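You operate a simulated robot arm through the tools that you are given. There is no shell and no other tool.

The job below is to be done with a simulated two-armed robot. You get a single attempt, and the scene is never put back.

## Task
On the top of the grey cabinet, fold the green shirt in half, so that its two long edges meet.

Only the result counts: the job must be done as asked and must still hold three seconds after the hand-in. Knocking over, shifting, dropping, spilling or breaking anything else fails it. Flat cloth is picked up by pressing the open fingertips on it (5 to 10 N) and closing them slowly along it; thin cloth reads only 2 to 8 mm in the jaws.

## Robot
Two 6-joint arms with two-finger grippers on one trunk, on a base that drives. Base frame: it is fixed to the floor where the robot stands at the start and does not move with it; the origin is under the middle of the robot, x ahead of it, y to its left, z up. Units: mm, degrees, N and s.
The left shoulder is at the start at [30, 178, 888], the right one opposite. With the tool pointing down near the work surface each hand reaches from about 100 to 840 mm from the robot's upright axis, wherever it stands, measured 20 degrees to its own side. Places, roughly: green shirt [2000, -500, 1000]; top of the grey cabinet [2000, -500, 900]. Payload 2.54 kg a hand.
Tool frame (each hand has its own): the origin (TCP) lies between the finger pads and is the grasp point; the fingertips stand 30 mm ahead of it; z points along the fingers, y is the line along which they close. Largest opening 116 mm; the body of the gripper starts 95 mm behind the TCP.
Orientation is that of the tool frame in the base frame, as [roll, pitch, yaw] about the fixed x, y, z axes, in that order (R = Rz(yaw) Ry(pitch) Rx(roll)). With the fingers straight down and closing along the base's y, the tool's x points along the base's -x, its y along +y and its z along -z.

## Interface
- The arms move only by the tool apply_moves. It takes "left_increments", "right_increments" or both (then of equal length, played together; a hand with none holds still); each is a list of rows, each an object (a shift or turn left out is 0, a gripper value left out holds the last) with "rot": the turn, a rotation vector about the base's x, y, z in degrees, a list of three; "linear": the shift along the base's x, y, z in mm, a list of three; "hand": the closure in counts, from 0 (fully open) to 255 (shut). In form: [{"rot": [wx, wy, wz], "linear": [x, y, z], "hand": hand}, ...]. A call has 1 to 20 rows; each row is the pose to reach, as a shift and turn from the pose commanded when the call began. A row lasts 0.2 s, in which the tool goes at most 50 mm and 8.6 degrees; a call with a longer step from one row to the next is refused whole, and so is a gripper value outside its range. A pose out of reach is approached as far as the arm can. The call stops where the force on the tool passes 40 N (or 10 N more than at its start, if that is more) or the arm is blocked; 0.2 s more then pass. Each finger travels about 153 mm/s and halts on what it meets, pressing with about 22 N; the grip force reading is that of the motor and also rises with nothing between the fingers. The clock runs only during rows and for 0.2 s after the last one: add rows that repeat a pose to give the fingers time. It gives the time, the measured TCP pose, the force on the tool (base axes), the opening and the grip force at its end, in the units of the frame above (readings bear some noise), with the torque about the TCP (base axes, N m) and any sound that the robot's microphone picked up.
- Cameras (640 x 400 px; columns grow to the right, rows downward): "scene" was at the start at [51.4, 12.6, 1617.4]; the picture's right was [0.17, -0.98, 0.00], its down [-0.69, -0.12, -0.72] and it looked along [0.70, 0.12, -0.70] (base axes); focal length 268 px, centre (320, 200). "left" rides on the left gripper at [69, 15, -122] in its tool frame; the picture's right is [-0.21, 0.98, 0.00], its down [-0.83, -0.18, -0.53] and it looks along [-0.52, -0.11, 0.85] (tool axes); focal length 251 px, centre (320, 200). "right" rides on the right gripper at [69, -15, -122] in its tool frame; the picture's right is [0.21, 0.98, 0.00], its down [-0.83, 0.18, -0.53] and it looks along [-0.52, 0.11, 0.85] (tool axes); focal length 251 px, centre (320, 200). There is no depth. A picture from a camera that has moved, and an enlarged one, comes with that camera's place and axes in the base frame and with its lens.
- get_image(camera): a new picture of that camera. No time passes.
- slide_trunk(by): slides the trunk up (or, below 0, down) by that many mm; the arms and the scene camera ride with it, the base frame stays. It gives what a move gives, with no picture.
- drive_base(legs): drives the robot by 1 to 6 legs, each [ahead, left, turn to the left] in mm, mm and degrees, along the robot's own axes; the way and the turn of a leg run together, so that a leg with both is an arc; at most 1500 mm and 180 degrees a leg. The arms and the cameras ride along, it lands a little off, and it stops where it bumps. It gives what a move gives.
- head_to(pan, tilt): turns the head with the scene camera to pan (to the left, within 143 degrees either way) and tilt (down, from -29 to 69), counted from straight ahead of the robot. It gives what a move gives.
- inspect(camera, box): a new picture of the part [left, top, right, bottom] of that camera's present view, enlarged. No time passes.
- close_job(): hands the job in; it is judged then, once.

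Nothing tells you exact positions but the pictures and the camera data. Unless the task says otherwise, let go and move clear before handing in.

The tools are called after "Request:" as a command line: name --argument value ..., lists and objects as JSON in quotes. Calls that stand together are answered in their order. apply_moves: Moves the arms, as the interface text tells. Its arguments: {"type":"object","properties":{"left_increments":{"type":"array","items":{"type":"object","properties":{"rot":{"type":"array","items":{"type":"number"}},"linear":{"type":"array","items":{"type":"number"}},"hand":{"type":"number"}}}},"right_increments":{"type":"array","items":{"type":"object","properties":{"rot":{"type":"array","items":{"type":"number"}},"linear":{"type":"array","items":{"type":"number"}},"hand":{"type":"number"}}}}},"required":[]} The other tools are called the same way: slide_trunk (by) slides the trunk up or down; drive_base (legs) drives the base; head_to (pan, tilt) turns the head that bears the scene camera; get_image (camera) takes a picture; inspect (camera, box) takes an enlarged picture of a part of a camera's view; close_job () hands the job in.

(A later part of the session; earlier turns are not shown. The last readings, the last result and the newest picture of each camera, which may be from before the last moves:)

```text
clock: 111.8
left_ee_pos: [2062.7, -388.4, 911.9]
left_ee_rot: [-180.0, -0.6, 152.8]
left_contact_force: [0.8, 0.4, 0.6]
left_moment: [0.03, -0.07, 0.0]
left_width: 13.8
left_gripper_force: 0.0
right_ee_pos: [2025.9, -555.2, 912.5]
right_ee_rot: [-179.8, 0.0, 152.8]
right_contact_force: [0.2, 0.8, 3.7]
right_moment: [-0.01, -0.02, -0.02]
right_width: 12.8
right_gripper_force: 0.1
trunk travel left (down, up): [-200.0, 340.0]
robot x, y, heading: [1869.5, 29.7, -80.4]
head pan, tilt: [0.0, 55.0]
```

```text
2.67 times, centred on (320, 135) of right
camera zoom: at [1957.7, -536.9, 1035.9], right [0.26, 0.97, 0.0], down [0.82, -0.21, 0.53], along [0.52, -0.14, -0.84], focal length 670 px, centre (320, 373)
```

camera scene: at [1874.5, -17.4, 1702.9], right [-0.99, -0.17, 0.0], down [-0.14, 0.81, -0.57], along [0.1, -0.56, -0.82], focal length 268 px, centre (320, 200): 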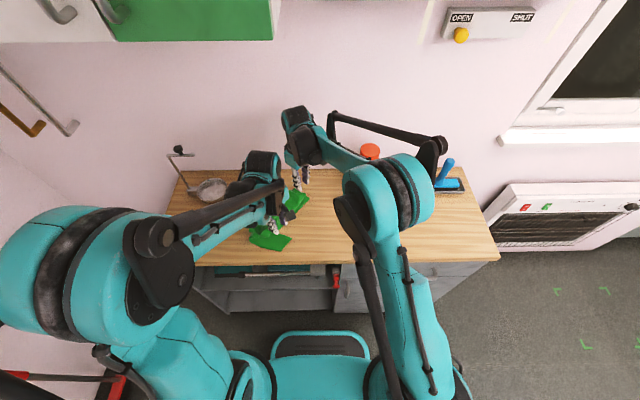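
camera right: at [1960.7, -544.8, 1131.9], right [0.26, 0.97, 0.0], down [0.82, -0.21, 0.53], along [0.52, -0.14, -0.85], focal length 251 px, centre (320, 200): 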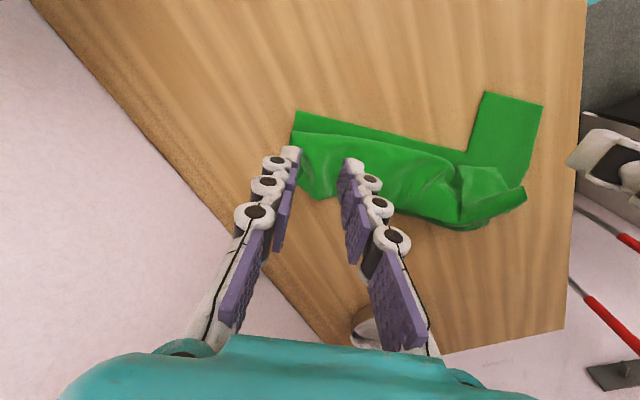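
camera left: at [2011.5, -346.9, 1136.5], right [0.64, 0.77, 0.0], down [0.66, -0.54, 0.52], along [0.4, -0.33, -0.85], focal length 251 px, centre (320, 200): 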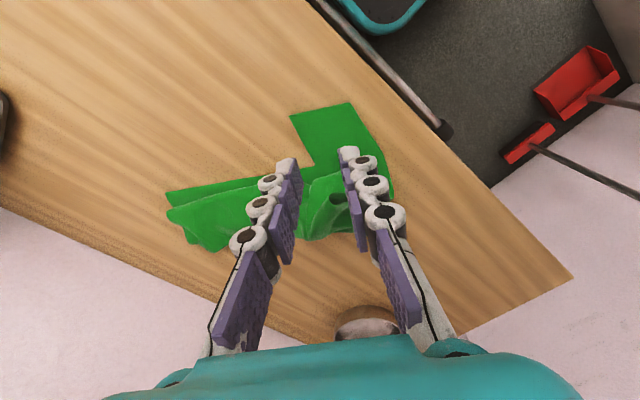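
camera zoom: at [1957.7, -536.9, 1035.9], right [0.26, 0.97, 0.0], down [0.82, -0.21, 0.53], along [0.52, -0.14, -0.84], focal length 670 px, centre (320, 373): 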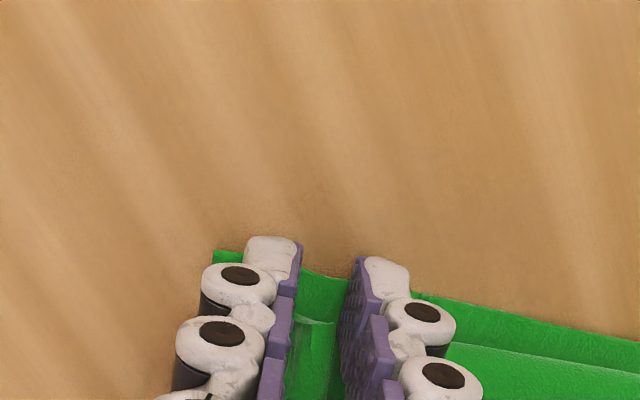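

Request:
apply_moves --left_increments '[{"linear": [0, 0, -0.4], "hand": 229}, {"linear": [0, 0, -0.4], "hand": 233}, {"linear": [0, 0, -0.4], "hand": 237}, {"linear": [0, 0, -0.4], "hand": 241}, {"linear": [0, 0, -0.4], "hand": 246}, {"linear": [0, 0, -0.4], "hand": 251}, {"linear": [0, 0, -0.4], "hand": 255}, {"linear": [0, 0, -0.4], "hand": 255}, {"linear": [0, 0, -0.4], "hand": 255}]' --right_increments '[{"linear": [0, 0, -0.2], "hand": 229}, {"linear": [0, 0, -0.2], "hand": 233}, {"linear": [0, 0, -0.2], "hand": 237}, {"linear": [0, 0, -0.2], "hand": 241}, {"linear": [0, 0, -0.2], "hand": 246}, {"linear": [0, 0, -0.2], "hand": 251}, {"linear": [0, 0, -0.2], "hand": 255}, {"linear": [0, 0, -0.2], "hand": 255}, {"linear": [0, 0, -0.2], "hand": 255}]'

Request:
inspect --camera "left" --box '[200, 60, 440, 210]'

Request:
inspect --camera "right" --box '[200, 60, 440, 210]'

```text
clock: 113.8
left_ee_pos: [2063.1, -386.7, 910.3]
left_ee_rot: [-180.0, -0.6, 152.8]
left_contact_force: [-0.1, -0.5, 1.3]
left_moment: [-0.02, 0.02, 0.01]
left_width: 2.7
left_gripper_force: 22.5
right_ee_pos: [2025.8, -555.9, 912.6]
right_ee_rot: [-179.8, 0.1, 152.9]
right_contact_force: [-0.6, 0.3, -1.5]
right_moment: [0.02, 0.03, 0.01]
right_width: 2.2
right_gripper_force: 19.2
trunk travel left (down, up): [-200.0, 340.0]
robot x, y, heading: [1865.9, 24.7, -80.2]
head pan, tilt: [0.0, 55.0]
```

```text
2.67 times, centred on (320, 135) of left
camera zoom: at [2010.8, -343.9, 1033.5], right [0.64, 0.77, 0.0], down [0.66, -0.54, 0.52], along [0.4, -0.34, -0.85], focal length 670 px, centre (320, 373)
```

zoom: 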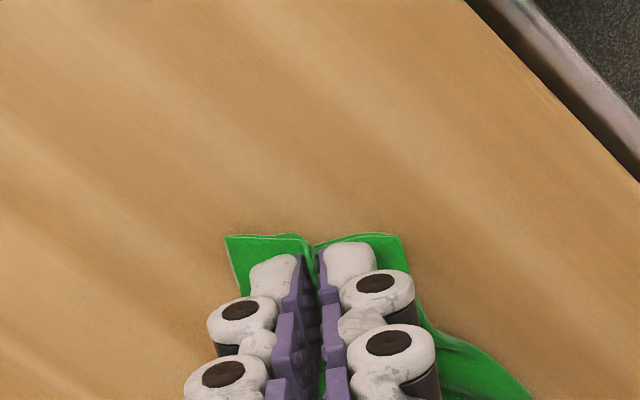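

```text
2.67 times, centred on (320, 135) of right
camera zoom: at [1957.3, -536.9, 1035.7], right [0.26, 0.97, 0.0], down [0.82, -0.21, 0.53], along [0.52, -0.14, -0.85], focal length 670 px, centre (320, 373)
```

zoom: 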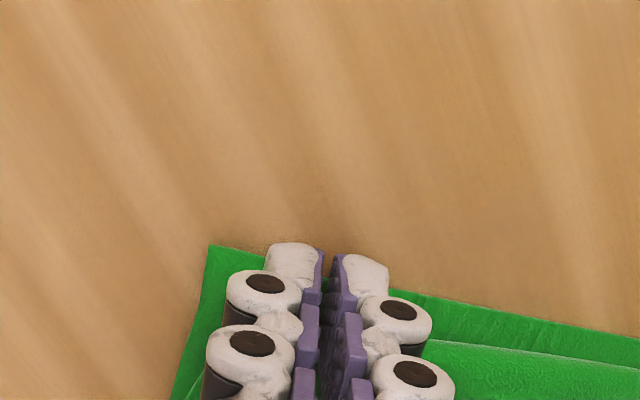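

Request:
apply_moves --left_increments '[{"linear": [0, 0, 8]}, {"linear": [0, 0, 18]}, {"linear": [0, 0, 30]}]' --right_increments '[{"linear": [0, 0, 8]}, {"linear": [0, 0, 18]}, {"linear": [0, 0, 30]}]'

Request:
get_image --camera "left"

Request:
get_image --camera "right"

```text
clock: 114.6
left_ee_pos: [2064.9, -388.1, 941.0]
left_ee_rot: [179.9, -0.6, 152.8]
left_contact_force: [-0.3, -0.8, 0.1]
left_moment: [0.01, 0.02, 0.03]
left_width: 2.1
left_gripper_force: 21.8
right_ee_pos: [2026.9, -554.0, 943.3]
right_ee_rot: [-179.8, 0.2, 152.7]
right_contact_force: [0.7, 0.3, 1.1]
right_moment: [0.02, 0.0, 0.0]
right_width: 1.6
right_gripper_force: 21.1
trunk travel left (down, up): [-200.0, 340.0]
robot x, y, heading: [1863.9, 25.6, -80.2]
head pan, tilt: [0.0, 55.0]
```

```text
taken
camera left: at [2012.1, -344.0, 1064.2], right [0.64, 0.77, 0.0], down [0.66, -0.54, 0.53], along [0.4, -0.34, -0.85], focal length 251 px, centre (320, 200)
```

left: 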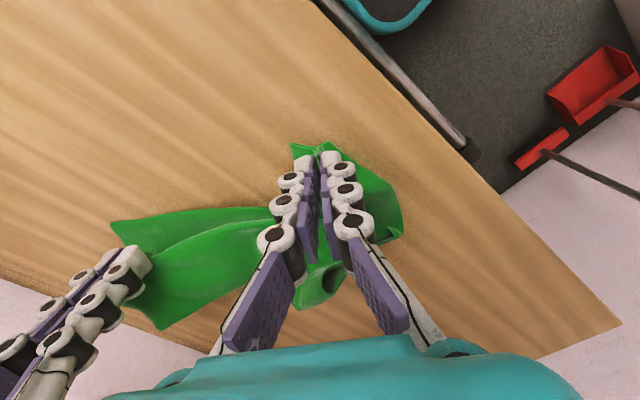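

```text
taken
camera right: at [1958.5, -535.7, 1066.4], right [0.26, 0.97, 0.0], down [0.82, -0.21, 0.53], along [0.52, -0.14, -0.84], focal length 251 px, centre (320, 200)
```

right: 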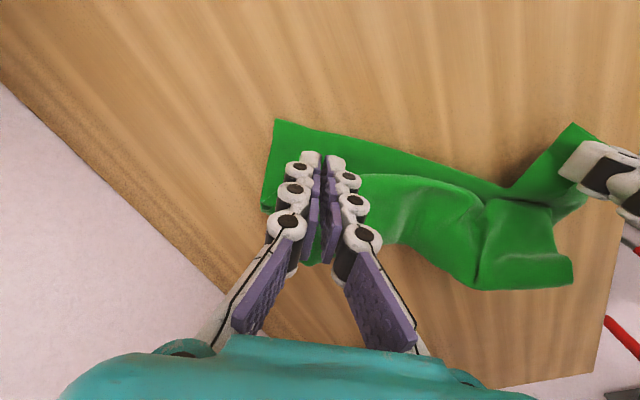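

The left hand has the sleeve, but the right hand slipped off because it pressed too lightly. The hem strip is better exposed now, so I'll regrip with the right hand and press firmer.

Request:
apply_moves --right_increments '[{"linear": [0, 0, 5], "hand": 220}, {"linear": [-4, -1, 5], "hand": 197}, {"linear": [-8.4, -3, 0], "hand": 197}, {"linear": [-8.4, -3, -15], "hand": 197}, {"linear": [-8.4, -3, -24], "hand": 197}, {"linear": [-8.4, -3, -29], "hand": 197}, {"linear": [-8.4, -3, -31], "hand": 197}]'

Request:
inspect --camera "right" --box '[200, 60, 440, 210]'

```text
clock: 116.2
left_ee_pos: [2064.7, -388.4, 940.6]
left_ee_rot: [-180.0, -0.6, 152.8]
left_contact_force: [0.3, -0.7, 0.0]
left_moment: [0.0, 0.01, -0.01]
left_width: 2.7
left_gripper_force: 21.2
right_ee_pos: [2017.9, -558.5, 911.8]
right_ee_rot: [-179.7, 0.2, 152.8]
right_contact_force: [1.5, -3.5, 16.5]
right_moment: [-0.26, -0.15, 0.03]
right_width: 26.5
right_gripper_force: 0.0
trunk travel left (down, up): [-200.0, 340.0]
robot x, y, heading: [1867.2, 27.8, -80.2]
head pan, tilt: [0.0, 55.0]
```

```text
2.67 times, centred on (320, 135) of right
camera zoom: at [1949.0, -540.1, 1035.5], right [0.26, 0.97, -0.01], down [0.82, -0.21, 0.54], along [0.52, -0.14, -0.84], focal length 670 px, centre (320, 373)
```

zoom: 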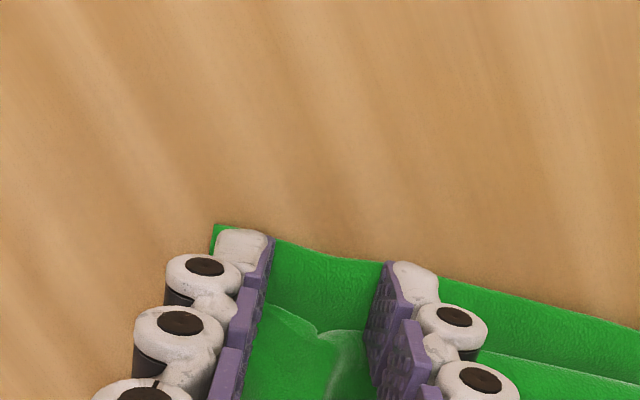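

Request:
apply_moves --right_increments '[{"linear": [0, 0, 0.8], "hand": 201}, {"linear": [0, 0, 0.8], "hand": 205}, {"linear": [0, 0, 0.8], "hand": 209}, {"linear": [0, 0, 0.7], "hand": 213}, {"linear": [0, 0, 0.6], "hand": 217}, {"linear": [0, 0, 0.5], "hand": 221}, {"linear": [0, 0, 0.4], "hand": 225}]'

Request:
inspect --camera "right" --box '[200, 60, 440, 210]'

```text
clock: 117.8
left_ee_pos: [2064.2, -388.2, 941.7]
left_ee_rot: [-180.0, -0.6, 152.9]
left_contact_force: [-0.1, 0.0, 0.6]
left_moment: [0.02, -0.01, 0.02]
left_width: 2.9
left_gripper_force: 23.6
right_ee_pos: [2018.1, -557.3, 911.0]
right_ee_rot: [-179.8, 0.1, 152.8]
right_contact_force: [-1.0, 0.3, 3.2]
right_moment: [-0.03, -0.01, 0.01]
right_width: 13.1
right_gripper_force: 0.2
trunk travel left (down, up): [-200.0, 340.0]
robot x, y, heading: [1869.4, 29.0, -80.3]
head pan, tilt: [0.0, 55.0]
```

```text
2.67 times, centred on (320, 135) of right
camera zoom: at [1948.9, -539.8, 1035.4], right [0.26, 0.97, 0.0], down [0.82, -0.21, 0.53], along [0.52, -0.14, -0.85], focal length 670 px, centre (320, 373)
```

zoom: 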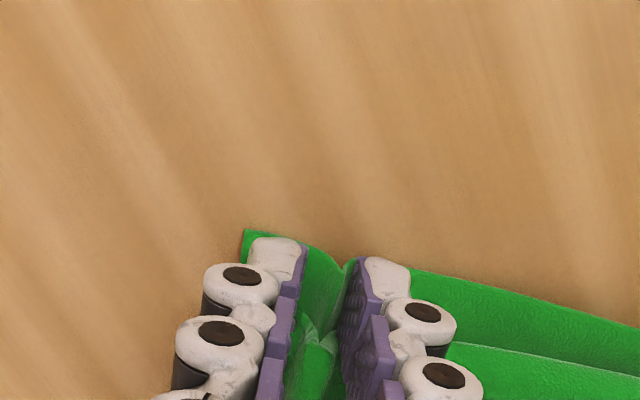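

Ridge forming this time. Closing fully with steady pressing.

Request:
apply_moves --right_increments '[{"linear": [0, 0, -0.5], "hand": 229}, {"linear": [0, 0, -0.5], "hand": 233}, {"linear": [0, 0, -0.5], "hand": 237}, {"linear": [0, 0, -0.5], "hand": 241}, {"linear": [0, 0, -0.5], "hand": 246}, {"linear": [0, 0, -0.5], "hand": 251}, {"linear": [0, 0, -0.5], "hand": 255}, {"linear": [0, 0, -0.5], "hand": 255}, {"linear": [0, 0, -0.5], "hand": 255}, {"linear": [0, 0, 8], "hand": 255}, {"linear": [0, 0, 18], "hand": 255}, {"linear": [0, 0, 30], "hand": 255}]'

Request:
get_image --camera "right"

Request:
get_image --camera "left"

```text
clock: 120.4
left_ee_pos: [2064.0, -388.9, 941.1]
left_ee_rot: [180.0, -0.7, 152.7]
left_contact_force: [0.4, -0.6, 0.1]
left_moment: [-0.02, 0.02, -0.02]
left_width: 2.7
left_gripper_force: 21.9
right_ee_pos: [2016.6, -557.7, 941.6]
right_ee_rot: [-179.8, 0.1, 152.7]
right_contact_force: [-1.0, 0.1, -0.5]
right_moment: [-0.01, 0.01, 0.01]
right_width: 3.2
right_gripper_force: 21.8
trunk travel left (down, up): [-200.0, 340.0]
robot x, y, heading: [1869.1, 27.6, -80.3]
head pan, tilt: [0.0, 55.0]
```

```text
taken
camera right: at [1949.0, -539.9, 1065.9], right [0.26, 0.97, 0.0], down [0.82, -0.21, 0.53], along [0.52, -0.14, -0.85], focal length 251 px, centre (320, 200)
```

right: 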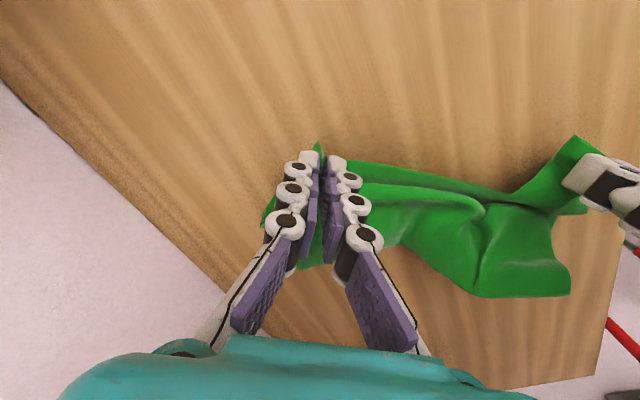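

```text
taken
camera left: at [2012.1, -344.3, 1063.9], right [0.64, 0.77, 0.0], down [0.66, -0.54, 0.52], along [0.4, -0.34, -0.85], focal length 251 px, centre (320, 200)
```

left: 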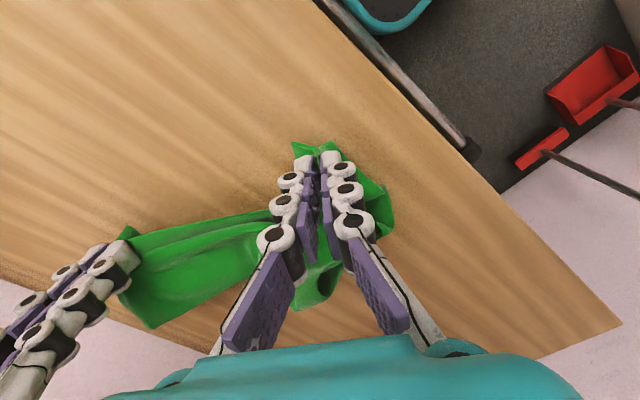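

Both hands now hold the shirt's right edge (sleeve and hem). I'll lift the shirt off the table and swing the edge sideways so that it hangs straight between the hands.

Request:
apply_moves --left_increments '[{"linear": [0, 0, 22]}, {"linear": [0, 0, 44]}, {"linear": [0, 0, 66]}, {"linear": [0, 0, 88]}, {"linear": [2, -6, 110], "rot": [0, 0, -5.3]}, {"linear": [5, -14, 132], "rot": [0, 0, -10.6]}, {"linear": [8, -22, 154], "rot": [0, 0, -15.9]}, {"linear": [10, -30, 176], "rot": [0, 0, -21.2]}, {"linear": [13, -38, 198], "rot": [0, 0, -26.5]}, {"linear": [15, -46, 220], "rot": [0, 0, -31.8]}, {"linear": [18, -54, 242], "rot": [0, 0, -37.1]}, {"linear": [20, -62, 264], "rot": [0, 0, -42.4]}, {"linear": [23, -69, 284], "rot": [0, 0, -47.7]}, {"linear": [25.6, -76.1, 304], "rot": [0, 0, -53]}]' --right_increments '[{"linear": [0, 0, 17]}, {"linear": [0, 0, 34]}, {"linear": [0, 0, 51]}, {"linear": [0, 0, 68]}, {"linear": [-10, 6, 85], "rot": [0, 0, -5.3]}, {"linear": [-20, 12, 102], "rot": [0, 0, -10.6]}, {"linear": [-30, 19, 119], "rot": [0, 0, -15.9]}, {"linear": [-40, 25, 136], "rot": [0, 0, -21.2]}, {"linear": [-50, 32, 153], "rot": [0, 0, -26.5]}, {"linear": [-60, 38, 170], "rot": [0, 0, -31.8]}, {"linear": [-70, 45, 187], "rot": [0, 0, -37.1]}, {"linear": [-80, 51, 204], "rot": [0, 0, -42.4]}, {"linear": [-89, 57, 221], "rot": [0, 0, -47.7]}, {"linear": [-98.5, 63.5, 238], "rot": [0, 0, -53]}]'

Request:
get_image --camera "right"

Request:
get_image --camera "left"

Request:
get_image --camera "scene"

```text
clock: 123.6
left_ee_pos: [2085.4, -457.0, 1218.7]
left_ee_rot: [179.9, -0.4, 99.5]
left_contact_force: [-0.2, -0.8, -0.5]
left_moment: [0.02, 0.05, 0.05]
left_width: 2.5
left_gripper_force: 22.7
right_ee_pos: [1916.5, -489.6, 1180.1]
right_ee_rot: [-179.8, 0.2, 99.6]
right_contact_force: [-0.8, 0.2, -0.2]
right_moment: [-0.02, 0.01, 0.05]
right_width: 3.1
right_gripper_force: 21.7
trunk travel left (down, up): [-200.0, 340.0]
robot x, y, heading: [1867.1, 29.8, -80.7]
head pan, tilt: [0.0, 55.0]
stopped in row 14 (left hand): the arm was blocked; the commanded pose is now the measured one
```

```text
taken
camera right: at [1890.5, -425.0, 1304.3], right [0.93, 0.38, 0.0], down [0.32, -0.78, 0.54], along [0.2, -0.5, -0.84], focal length 251 px, centre (320, 200)
```

right: 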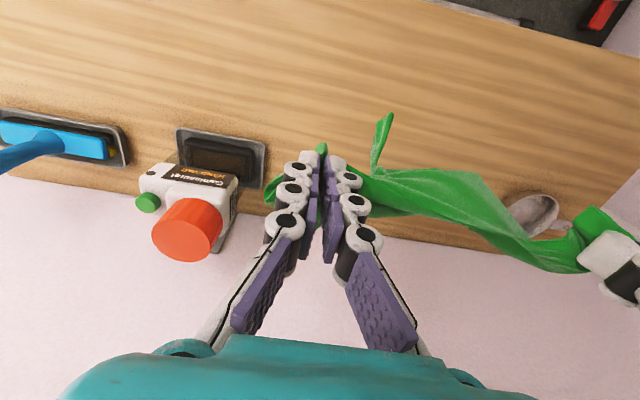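

```text
taken
camera left: at [2090.8, -387.0, 1340.5], right [1.0, -0.05, 0.0], down [-0.04, -0.85, 0.53], along [-0.03, -0.53, -0.85], focal length 251 px, centre (320, 200)
```

left: 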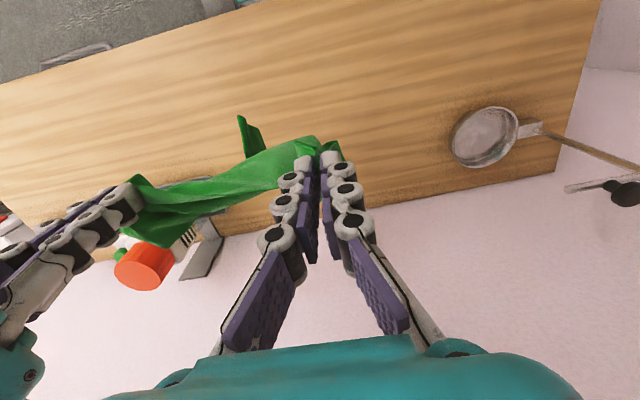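

```text
taken
camera scene: at [1873.6, -11.6, 1704.2], right [-0.99, -0.17, 0.0], down [-0.14, 0.81, -0.57], along [0.1, -0.57, -0.82], focal length 268 px, centre (320, 200)
```

scene: 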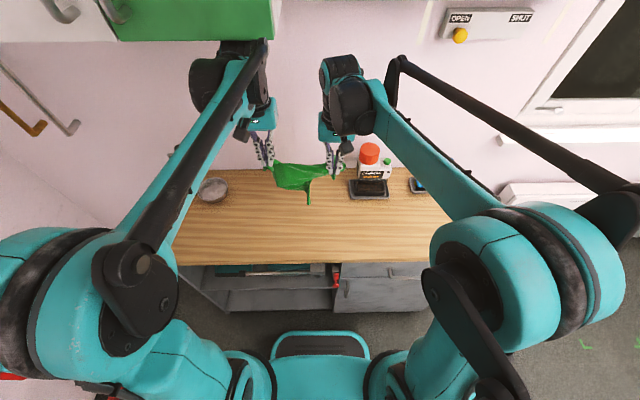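

The shirt hangs between the hands; the left wrist touched the cupboard's underside, so I'll come down a bit. Looking closely at the cloth.

Request:
apply_moves --left_increments '[{"linear": [0, 3, -10]}, {"linear": [0, 8, -20]}]' --right_increments '[{"linear": [0, 3, -10]}, {"linear": [0, 8, -20]}]'

Request:
inspect --camera "scene" --box '[230, 120, 390, 220]'

Request:
inspect --camera "right" --box '[240, 90, 640, 310]'

Request:
inspect --camera "left" --box '[80, 90, 400, 290]'

```text
clock: 124.2
left_ee_pos: [2086.4, -452.3, 1200.4]
left_ee_rot: [179.9, -0.5, 99.6]
left_contact_force: [-1.1, 0.1, 0.1]
left_moment: [-0.05, 0.0, 0.06]
left_width: 2.2
left_gripper_force: 22.3
right_ee_pos: [1917.1, -484.6, 1160.4]
right_ee_rot: [-179.7, 0.1, 99.7]
right_contact_force: [0.8, 0.1, 0.4]
right_moment: [0.0, -0.02, 0.04]
right_width: 3.0
right_gripper_force: 22.1
trunk travel left (down, up): [-200.0, 340.0]
robot x, y, heading: [1869.5, 26.8, -80.5]
head pan, tilt: [0.0, 55.0]
```

```text
4.00 times, centred on (310, 170) of scene
camera zoom: at [1873.7, -13.7, 1703.4], right [-0.99, -0.17, 0.0], down [-0.14, 0.81, -0.57], along [0.1, -0.57, -0.82], focal length 1071 px, centre (360, 320)
```

zoom: 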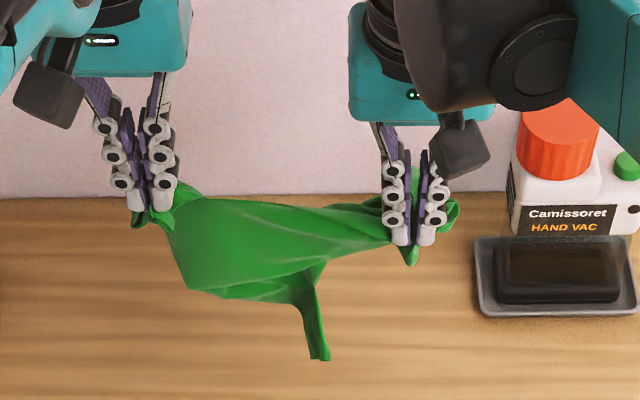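

```text
1.60 times, centred on (440, 200) of right
camera zoom: at [1891.1, -418.5, 1283.9], right [0.93, 0.38, 0.0], down [0.32, -0.78, 0.54], along [0.2, -0.5, -0.84], focal length 402 px, centre (128, 200)
```

zoom: 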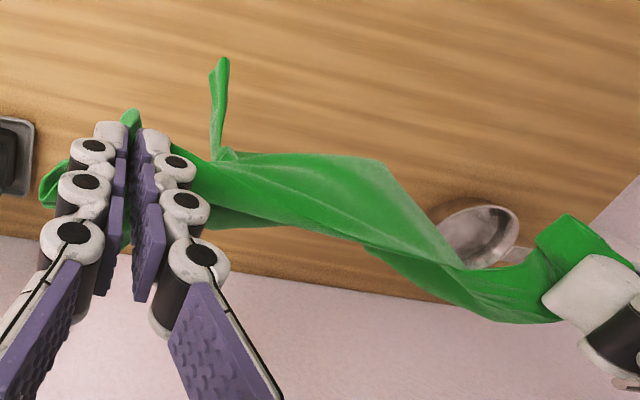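

```text
2.00 times, centred on (240, 190) of left
camera zoom: at [2091.0, -381.7, 1322.6], right [1.0, -0.05, 0.0], down [-0.04, -0.85, 0.53], along [-0.03, -0.53, -0.85], focal length 503 px, centre (480, 220)
```

zoom: 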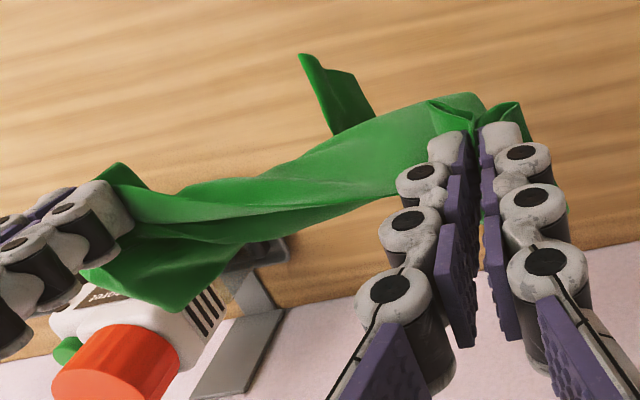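

The right hand seems to hold both hem corners together, so the hem is already folded with the crease hanging below; only the left sleeve hangs loose. I'll lay it down crease first, then draw the held edge toward me.

Request:
apply_moves --left_increments '[{"linear": [0, 0, -20]}, {"linear": [0, 0, -40]}, {"linear": [1, -8, -60]}, {"linear": [3, -18, -80]}, {"linear": [5, -28, -100]}, {"linear": [7, -39, -120]}, {"linear": [8.3, -49.3, -136]}]' --right_increments '[{"linear": [0, 0, -20]}, {"linear": [0, 0, -40]}, {"linear": [1, -8, -60]}, {"linear": [3, -18, -80]}, {"linear": [5, -28, -100]}, {"linear": [7, -39, -122]}, {"linear": [8.3, -49.3, -142]}]'

Request:
inspect --camera "scene" --box '[220, 120, 396, 230]'

Request:
get_image --camera "left"

Request:
get_image --camera "right"

```text
clock: 125.8
left_ee_pos: [2096.7, -501.2, 1062.6]
left_ee_rot: [179.9, -0.6, 99.5]
left_contact_force: [-0.7, -0.3, -0.9]
left_moment: [0.02, 0.02, 0.01]
left_width: 2.8
left_gripper_force: 22.2
right_ee_pos: [1926.3, -536.3, 1016.2]
right_ee_rot: [-179.8, -0.1, 99.6]
right_contact_force: [0.2, 1.2, -0.6]
right_moment: [0.03, 0.01, 0.02]
right_width: 2.8
right_gripper_force: 21.6
trunk travel left (down, up): [-200.0, 340.0]
robot x, y, heading: [1861.7, 28.3, -80.3]
head pan, tilt: [0.0, 55.0]
```

```text
3.64 times, centred on (308, 175) of scene
camera zoom: at [1874.2, -16.3, 1702.9], right [-0.99, -0.17, 0.0], down [-0.14, 0.81, -0.57], along [0.1, -0.56, -0.82], focal length 974 px, centre (364, 291)
```

zoom: 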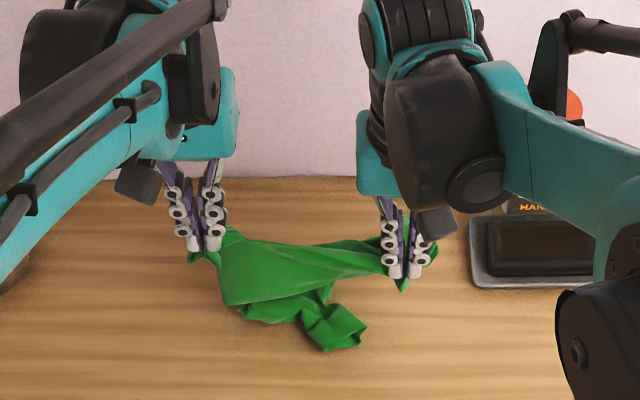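

```text
taken
camera left: at [2100.8, -433.2, 1185.2], right [1.0, -0.05, 0.0], down [-0.04, -0.85, 0.53], along [-0.03, -0.52, -0.85], focal length 251 px, centre (320, 200)
```

left: 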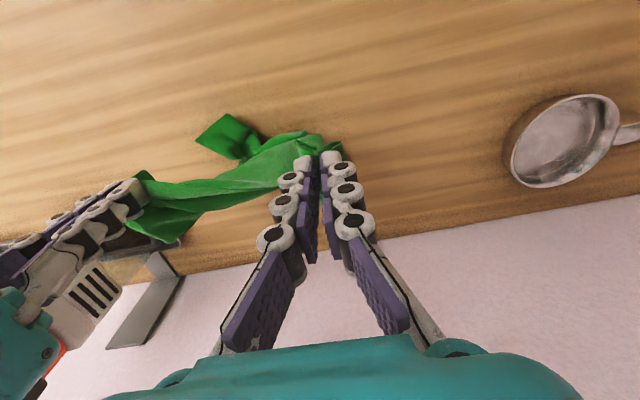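

```text
taken
camera right: at [1899.2, -471.3, 1139.8], right [0.93, 0.38, 0.0], down [0.32, -0.78, 0.53], along [0.2, -0.5, -0.85], focal length 251 px, centre (320, 200)
```

right: 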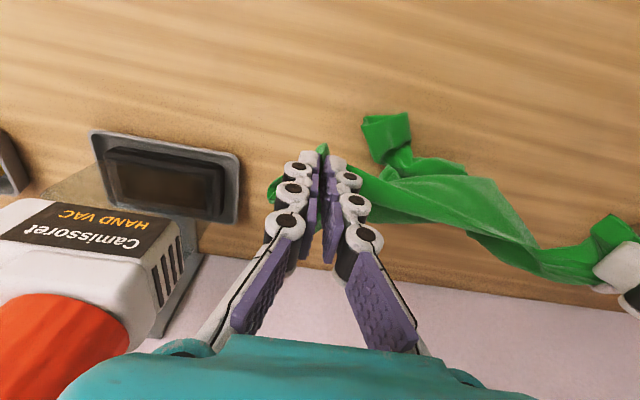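

The right hand anchors both hem corners. I'll set the anchor down near and the right sleeve down on the far side, so I can then pull the loose left sleeve straight with the left hand and bring the right sleeve over it.

Request:
apply_moves --left_increments '[{"linear": [-3, -3, -20]}, {"linear": [-7, -6, -40]}, {"linear": [-11, -10, -60]}, {"linear": [-15, -14, -80]}, {"linear": [-19, -18, -100]}, {"linear": [-22, -21, -120]}, {"linear": [-24.4, -23.4, -134]}]' --right_increments '[{"linear": [-1, 10, -15]}, {"linear": [-2, 22, -30]}, {"linear": [-3, 35, -45]}, {"linear": [-4, 48, -60]}, {"linear": [-5, 60, -75]}, {"linear": [-6, 70, -86]}, {"linear": [-6.9, 76.9, -94]}]'

Request:
inspect --camera "scene" --box '[220, 140, 396, 250]'

Request:
get_image --camera "left"

Request:
get_image --camera "right"

```text
clock: 127.4
left_ee_pos: [2069.6, -524.3, 928.4]
left_ee_rot: [179.8, -0.5, 99.6]
left_contact_force: [-1.0, -0.1, 2.1]
left_moment: [0.03, -0.01, 0.02]
left_width: 2.2
left_gripper_force: 21.3
right_ee_pos: [1917.1, -455.5, 923.0]
right_ee_rot: [-179.8, 0.0, 99.5]
right_contact_force: [-0.5, -0.4, 0.4]
right_moment: [0.04, -0.01, 0.04]
right_width: 2.8
right_gripper_force: 21.9
trunk travel left (down, up): [-200.0, 340.0]
robot x, y, heading: [1868.9, 26.7, -80.2]
head pan, tilt: [0.0, 55.0]
```

```text
3.64 times, centred on (308, 195) of scene
camera zoom: at [1873.8, -14.9, 1703.0], right [-0.99, -0.17, 0.0], down [-0.14, 0.81, -0.57], along [0.1, -0.57, -0.82], focal length 974 px, centre (364, 218)
```

zoom: 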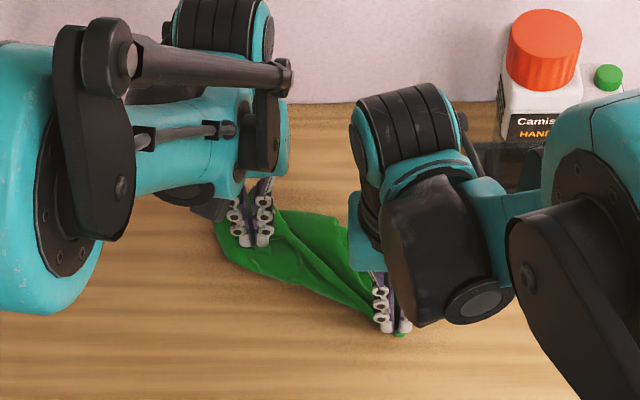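

```text
taken
camera left: at [2074.3, -455.3, 1050.7], right [1.0, -0.05, 0.0], down [-0.04, -0.85, 0.53], along [-0.03, -0.53, -0.85], focal length 251 px, centre (320, 200)
```

left: 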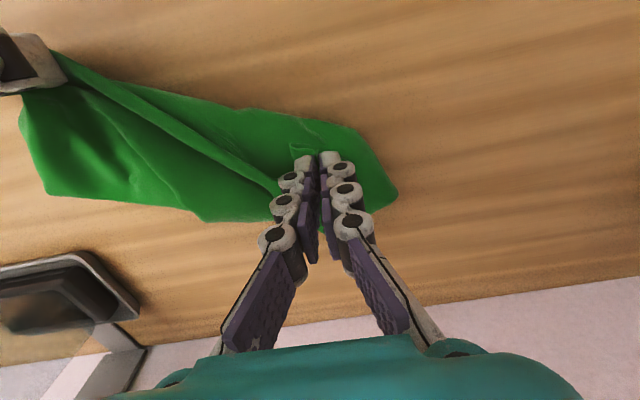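

```text
taken
camera right: at [1892.2, -391.5, 1046.9], right [0.93, 0.38, 0.0], down [0.32, -0.78, 0.53], along [0.2, -0.5, -0.85], focal length 251 px, centre (320, 200)
```

right: 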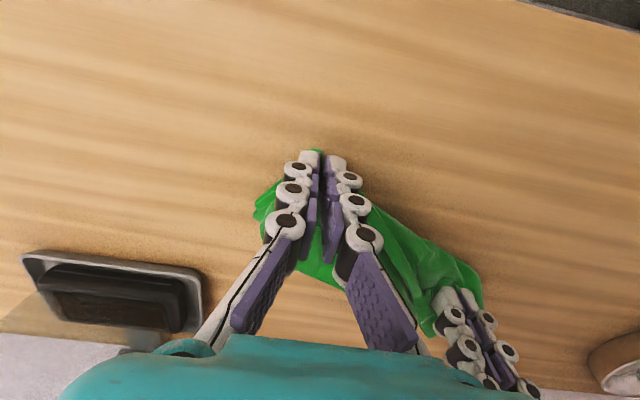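

Request:
apply_moves --left_increments '[{"hand": 230}, {"hand": 200}, {"hand": 176}, {"linear": [0, 0, 15], "hand": 176}, {"linear": [0, 0, 50], "hand": 176}, {"linear": [20, 5, 95], "hand": 176}, {"linear": [60, 25, 130], "hand": 176}, {"linear": [105, 45, 140], "hand": 176}, {"linear": [150, 65, 140], "hand": 176}]'

Request:
inspect --camera "scene" --box '[220, 140, 396, 250]'

Request:
get_image --camera "left"

```text
refused: row 7 steps farther than a row can; nothing moved
```

```text
3.64 times, centred on (308, 195) of scene
camera zoom: at [1873.8, -14.9, 1703.0], right [-0.99, -0.17, 0.0], down [-0.14, 0.81, -0.57], along [0.1, -0.57, -0.82], focal length 974 px, centre (364, 218)
```

zoom: 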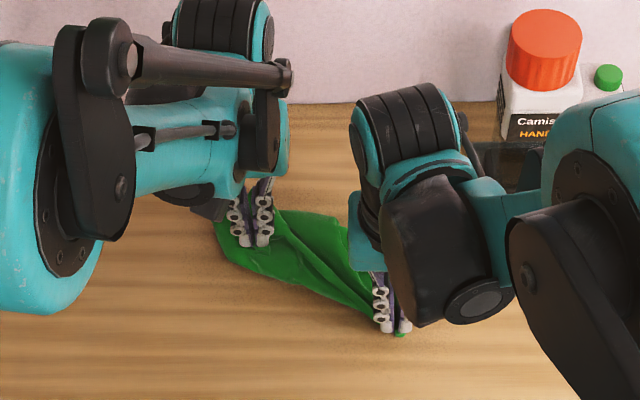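

```text
taken
camera left: at [2074.3, -455.3, 1050.7], right [1.0, -0.05, 0.0], down [-0.04, -0.85, 0.53], along [-0.03, -0.53, -0.85], focal length 251 px, centre (320, 200)
```

left: 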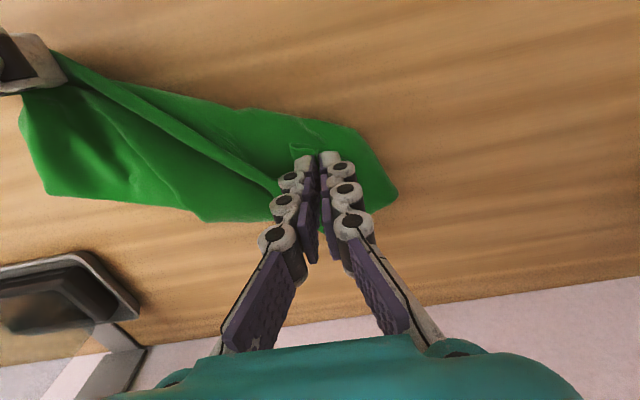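

Request:
apply_moves --left_increments '[{"hand": 230}, {"hand": 200}, {"hand": 176}, {"linear": [0, 0, 15], "hand": 176}, {"linear": [0, 0, 50], "hand": 176}, {"linear": [15, 5, 90], "hand": 176}, {"linear": [40, 15, 120], "hand": 176}, {"linear": [75, 30, 140], "hand": 176}, {"linear": [115, 45, 150], "hand": 176}, {"linear": [155, 60, 150], "hand": 176}]'

Request:
inspect --camera "scene" --box '[220, 140, 396, 250]'

Request:
get_image --camera "left"

```text
clock: 129.6
left_ee_pos: [2225.8, -462.8, 1080.0]
left_ee_rot: [180.0, -0.5, 99.5]
left_contact_force: [0.6, 0.2, 0.1]
left_moment: [0.0, 0.04, -0.03]
left_width: 35.9
left_gripper_force: 0.1
right_ee_pos: [1918.6, -456.8, 923.8]
right_ee_rot: [-179.8, 0.1, 99.6]
right_contact_force: [-0.2, 0.6, 0.0]
right_moment: [0.01, 0.03, 0.02]
right_width: 2.8
right_gripper_force: 22.5
trunk travel left (down, up): [-200.0, 340.0]
robot x, y, heading: [1863.0, 33.0, -80.3]
head pan, tilt: [0.0, 55.0]
```

```text
3.64 times, centred on (308, 195) of scene
camera zoom: at [1875.1, -14.0, 1702.9], right [-0.99, -0.17, 0.0], down [-0.14, 0.81, -0.57], along [0.1, -0.57, -0.82], focal length 974 px, centre (364, 218)
```

zoom: 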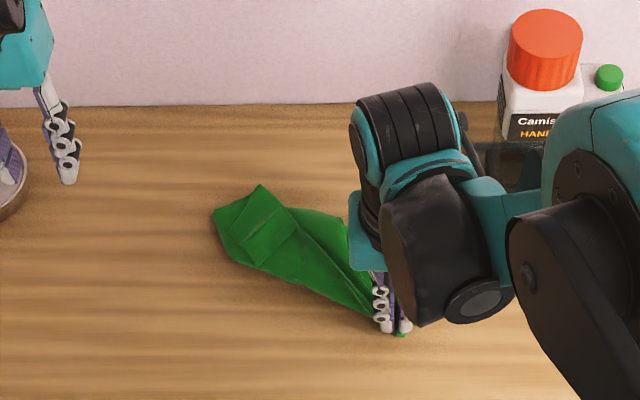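

```text
taken
camera left: at [2231.1, -393.0, 1201.4], right [1.0, -0.05, 0.0], down [-0.04, -0.85, 0.53], along [-0.03, -0.53, -0.85], focal length 251 px, centre (320, 200)
```

left: 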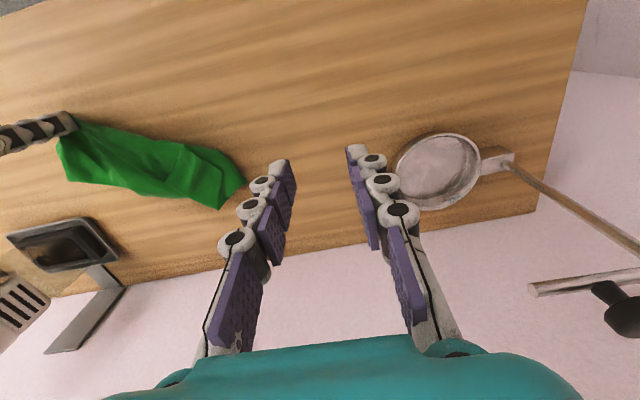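

It now looks like a half-folded band with the hem corners together in the right hand. I'll bring the left camera closer to see the sleeves.

Request:
apply_moves --left_increments '[{"linear": [-30, 10, 15]}, {"linear": [-65, 22, 30]}, {"linear": [-100, 35, 40]}, {"linear": [-135, 45, 40]}]'

Request:
get_image --camera "left"

Request:
inspect --camera "left" --box '[160, 60, 400, 210]'

Request:
inspect --camera "right" --box '[240, 120, 560, 320]'

```text
clock: 130.6
left_ee_pos: [2090.3, -419.6, 1119.6]
left_ee_rot: [180.0, -0.6, 99.6]
left_contact_force: [-0.8, 0.1, -0.1]
left_moment: [-0.01, -0.01, -0.01]
left_width: 35.9
left_gripper_force: 0.1
right_ee_pos: [1917.8, -455.9, 923.9]
right_ee_rot: [-179.8, 0.1, 99.8]
right_contact_force: [0.7, 0.1, 0.3]
right_moment: [0.02, 0.01, 0.0]
right_width: 2.9
right_gripper_force: 22.3
trunk travel left (down, up): [-200.0, 340.0]
robot x, y, heading: [1864.7, 32.9, -80.6]
head pan, tilt: [0.0, 55.0]
```

```text
taken
camera left: at [2094.9, -349.4, 1241.6], right [1.0, -0.05, 0.0], down [-0.04, -0.85, 0.53], along [-0.03, -0.53, -0.85], focal length 251 px, centre (320, 200)
```

left: 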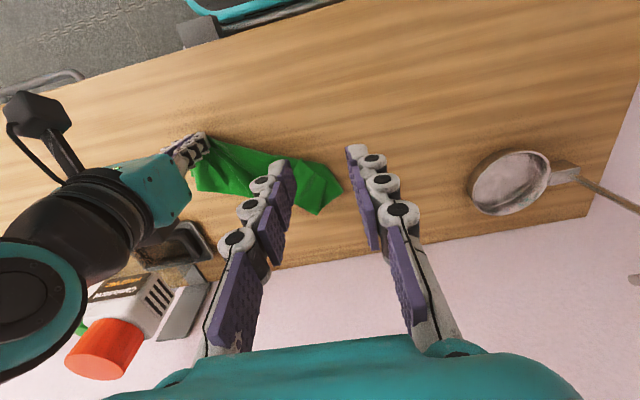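

```text
2.67 times, centred on (280, 135) of left
camera zoom: at [2094.9, -349.4, 1241.6], right [1.0, -0.05, 0.0], down [-0.04, -0.85, 0.53], along [-0.03, -0.53, -0.85], focal length 670 px, centre (427, 373)
```

zoom: 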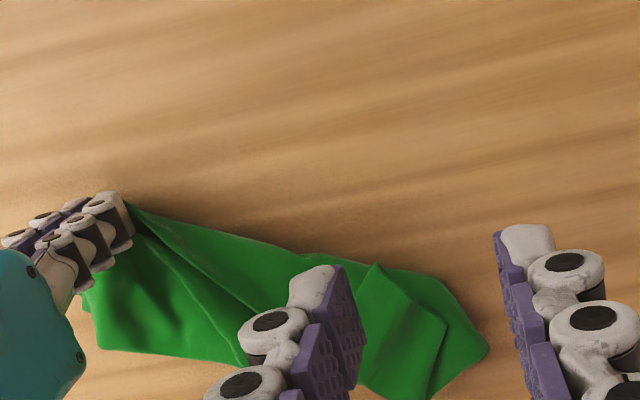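

```text
2.00 times, centred on (400, 220) of right
camera zoom: at [1891.7, -391.2, 1047.3], right [0.93, 0.38, 0.0], down [0.32, -0.78, 0.53], along [0.2, -0.5, -0.84], focal length 503 px, centre (160, 160)
```

zoom: 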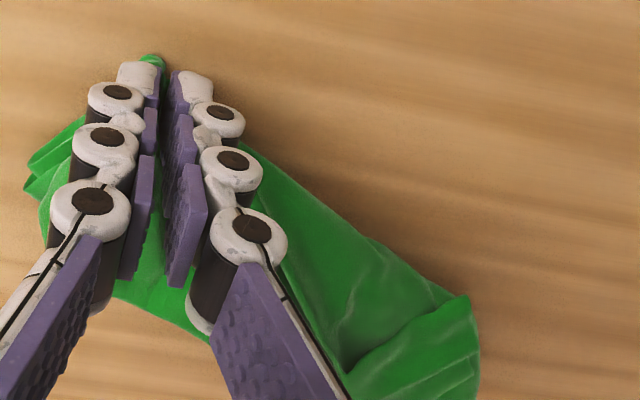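

Both hem corners are held together, so I can use gravity: lift the shirt by them and its two long edges will hang side by side, then lay it down. First the left hand moves out of the way.

Request:
apply_moves --left_increments '[{"linear": [40, 15, 10]}, {"linear": [80, 30, 20]}, {"linear": [120, 45, 30]}, {"linear": [160, 60, 40]}, {"linear": [200, 75, 50]}]'

Request:
apply_moves --right_increments '[{"linear": [0, 0, 20]}, {"linear": [4, 0, 45]}, {"linear": [12, 0, 70]}, {"linear": [22, 2, 95]}, {"linear": [35, 4, 120]}, {"linear": [50, 6, 145]}, {"linear": [65, 9, 170]}, {"linear": [80, 12, 195]}, {"linear": [95, 14, 220]}, {"linear": [105, 16, 245]}, {"linear": [110, 17, 265]}, {"linear": [110, 17, 280]}]'

Request:
get_image --camera "scene"

Request:
get_image --camera "right"

Request:
get_image --camera "left"

```text
clock: 131.8
left_ee_pos: [2292.0, -341.2, 1168.0]
left_ee_rot: [180.0, -0.4, 99.5]
left_contact_force: [0.2, 0.3, 0.0]
left_moment: [-0.03, 0.07, 0.01]
left_width: 36.0
left_gripper_force: 0.2
right_ee_pos: [1919.0, -456.8, 922.8]
right_ee_rot: [-179.7, 0.1, 99.5]
right_contact_force: [0.9, -0.4, 0.1]
right_moment: [-0.04, 0.01, 0.05]
right_width: 3.1
right_gripper_force: 21.9
trunk travel left (down, up): [-200.0, 340.0]
robot x, y, heading: [1866.1, 32.7, -80.3]
head pan, tilt: [0.0, 55.0]
```

```text
clock: 134.4
left_ee_pos: [2291.5, -341.4, 1169.0]
left_ee_rot: [180.0, -0.5, 99.6]
left_contact_force: [-0.1, 0.3, 1.1]
left_moment: [0.0, -0.01, -0.01]
left_width: 36.1
left_gripper_force: 0.0
right_ee_pos: [2026.7, -438.3, 1202.4]
right_ee_rot: [-179.8, 0.0, 99.6]
right_contact_force: [-1.1, 0.1, -0.1]
right_moment: [-0.01, -0.02, 0.01]
right_width: 3.2
right_gripper_force: 22.0
trunk travel left (down, up): [-200.0, 340.0]
robot x, y, heading: [1865.5, 31.5, -80.4]
head pan, tilt: [0.0, 55.0]
```

```text
taken
camera scene: at [1873.6, -14.2, 1703.0], right [-0.99, -0.17, 0.0], down [-0.14, 0.81, -0.57], along [0.1, -0.57, -0.82], focal length 268 px, centre (320, 200)
```

scene: 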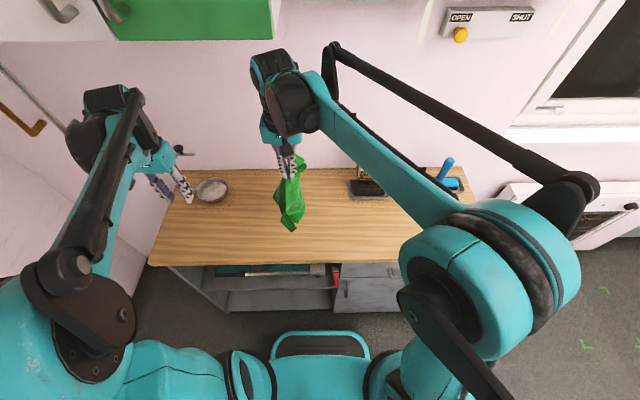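

```text
taken
camera right: at [2000.5, -373.6, 1327.1], right [0.93, 0.38, 0.0], down [0.32, -0.78, 0.53], along [0.2, -0.5, -0.85], focal length 251 px, centre (320, 200)
```

right: 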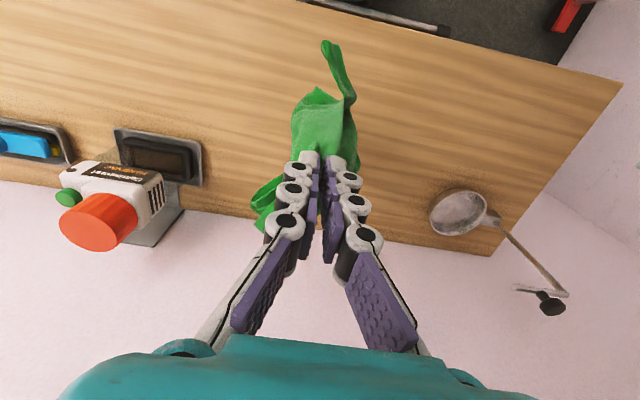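

```text
taken
camera left: at [2295.6, -272.6, 1291.5], right [1.0, -0.05, 0.0], down [-0.04, -0.85, 0.53], along [-0.03, -0.53, -0.85], focal length 251 px, centre (320, 200)
```

left: 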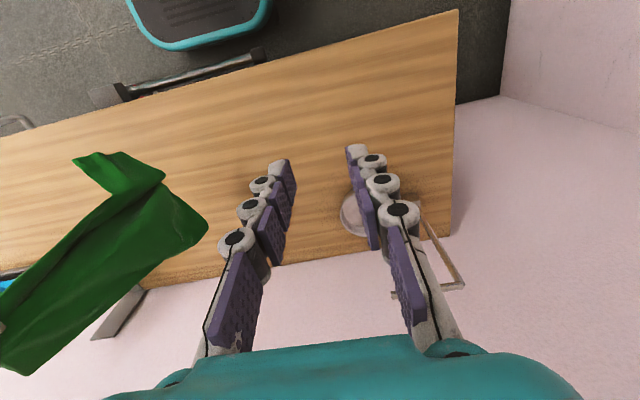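

The shirt hangs folded in half, with the long edges on the near side and the crease on the far side. Zooming in on it.

Request:
inspect --camera "left" --box '[0, 120, 240, 390]'

Request:
inspect --camera "scene" --box '[230, 120, 350, 250]'

Request:
inspect --camera "right" --box '[220, 20, 420, 270]'

```text
1.48 times, centred on (120, 255) of left
camera zoom: at [2295.6, -272.6, 1291.5], right [1.0, -0.05, 0.0], down [-0.04, -0.85, 0.53], along [-0.03, -0.53, -0.85], focal length 372 px, centre (616, 118)
```

zoom: 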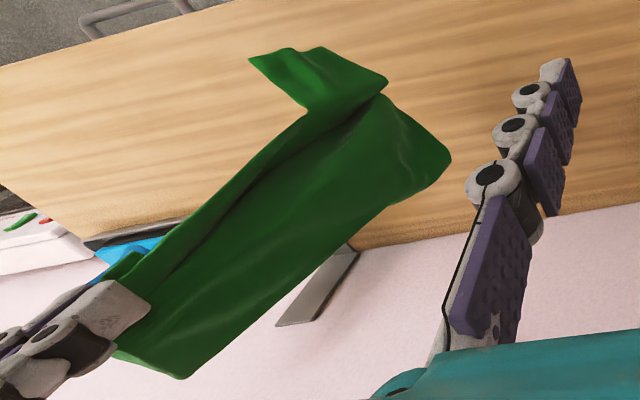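

```text
3.08 times, centred on (290, 185) of scene
camera zoom: at [1873.6, -14.2, 1703.0], right [-0.99, -0.17, 0.0], down [-0.14, 0.81, -0.57], along [0.1, -0.57, -0.82], focal length 824 px, centre (412, 246)
```

zoom: 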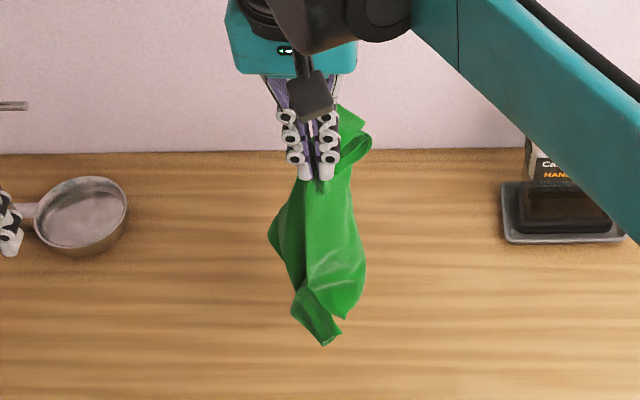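

```text
1.60 times, centred on (320, 145) of right
camera zoom: at [2000.5, -373.6, 1327.1], right [0.93, 0.38, 0.0], down [0.32, -0.78, 0.53], along [0.2, -0.5, -0.85], focal length 402 px, centre (320, 288)
```

zoom: 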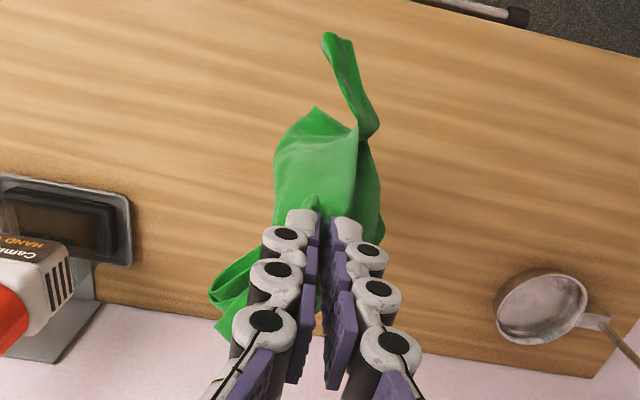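

It hangs neatly folded. I'll carry it left, touch the neck end down, and lay it along the table by moving right while lowering.

Request:
apply_moves --right_increments '[{"linear": [34.5, 5.8, 0]}, {"linear": [69, 11.7, 0]}, {"linear": [103.5, 17.5, -5]}, {"linear": [103.5, 17.5, -5]}, {"linear": [103.5, 17.5, -28]}, {"linear": [103.5, 17.5, -48]}, {"linear": [83.8, 14.2, -60]}, {"linear": [59.2, 10, -68]}, {"linear": [29.6, 5, -80]}, {"linear": [5, 0.8, -95]}, {"linear": [-19.7, -3.3, -113]}, {"linear": [-41.4, -7, -135]}, {"linear": [-59.2, -10, -160]}, {"linear": [-74, -12.5, -187]}, {"linear": [-85.8, -14.5, -215]}, {"linear": [-94.7, -16, -242]}, {"linear": [-100.6, -17, -262]}, {"linear": [-103.5, -17.5, -274]}]'

Request:
get_image --camera "left"

Request:
inspect --camera "scene" --box '[220, 140, 396, 250]'

Request:
get_image --camera "right"

```text
clock: 138.2
left_ee_pos: [2290.5, -342.1, 1168.9]
left_ee_rot: [179.9, -0.5, 99.4]
left_contact_force: [0.0, 0.3, 0.2]
left_moment: [-0.01, 0.03, 0.01]
left_width: 36.0
left_gripper_force: 0.2
right_ee_pos: [1926.8, -457.2, 927.1]
right_ee_rot: [-179.7, 0.1, 99.6]
right_contact_force: [-0.8, 0.8, 0.2]
right_moment: [0.0, 0.05, 0.0]
right_width: 3.1
right_gripper_force: 21.8
trunk travel left (down, up): [-200.0, 340.0]
robot x, y, heading: [1863.6, 27.9, -80.6]
head pan, tilt: [0.0, 55.0]
```

```text
taken
camera left: at [2295.8, -273.0, 1291.3], right [1.0, -0.05, 0.0], down [-0.04, -0.85, 0.53], along [-0.03, -0.53, -0.85], focal length 251 px, centre (320, 200)
```

left: 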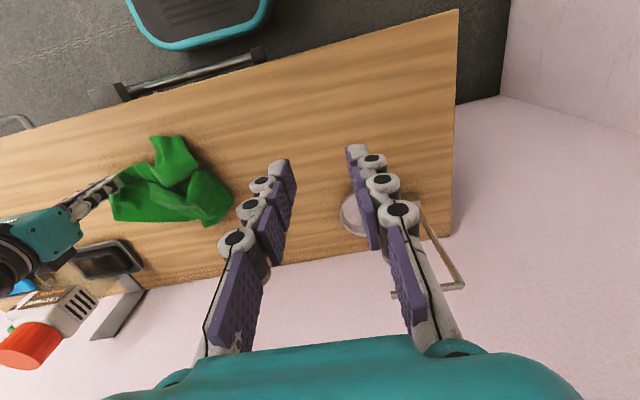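

```text
3.64 times, centred on (308, 195) of scene
camera zoom: at [1873.9, -14.7, 1703.0], right [-0.99, -0.17, 0.0], down [-0.14, 0.81, -0.57], along [0.1, -0.57, -0.82], focal length 974 px, centre (364, 218)
```

zoom: 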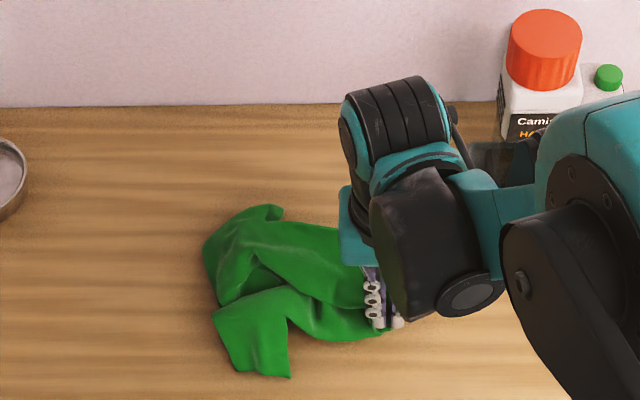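

```text
taken
camera right: at [1900.1, -392.5, 1051.3], right [0.93, 0.38, 0.0], down [0.32, -0.78, 0.53], along [0.2, -0.5, -0.85], focal length 251 px, centre (320, 200)
```

right: 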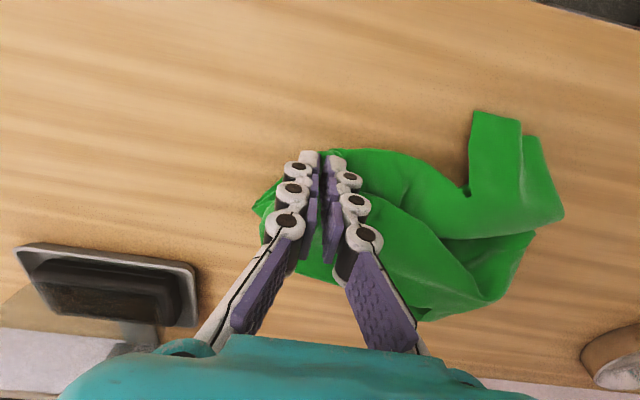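

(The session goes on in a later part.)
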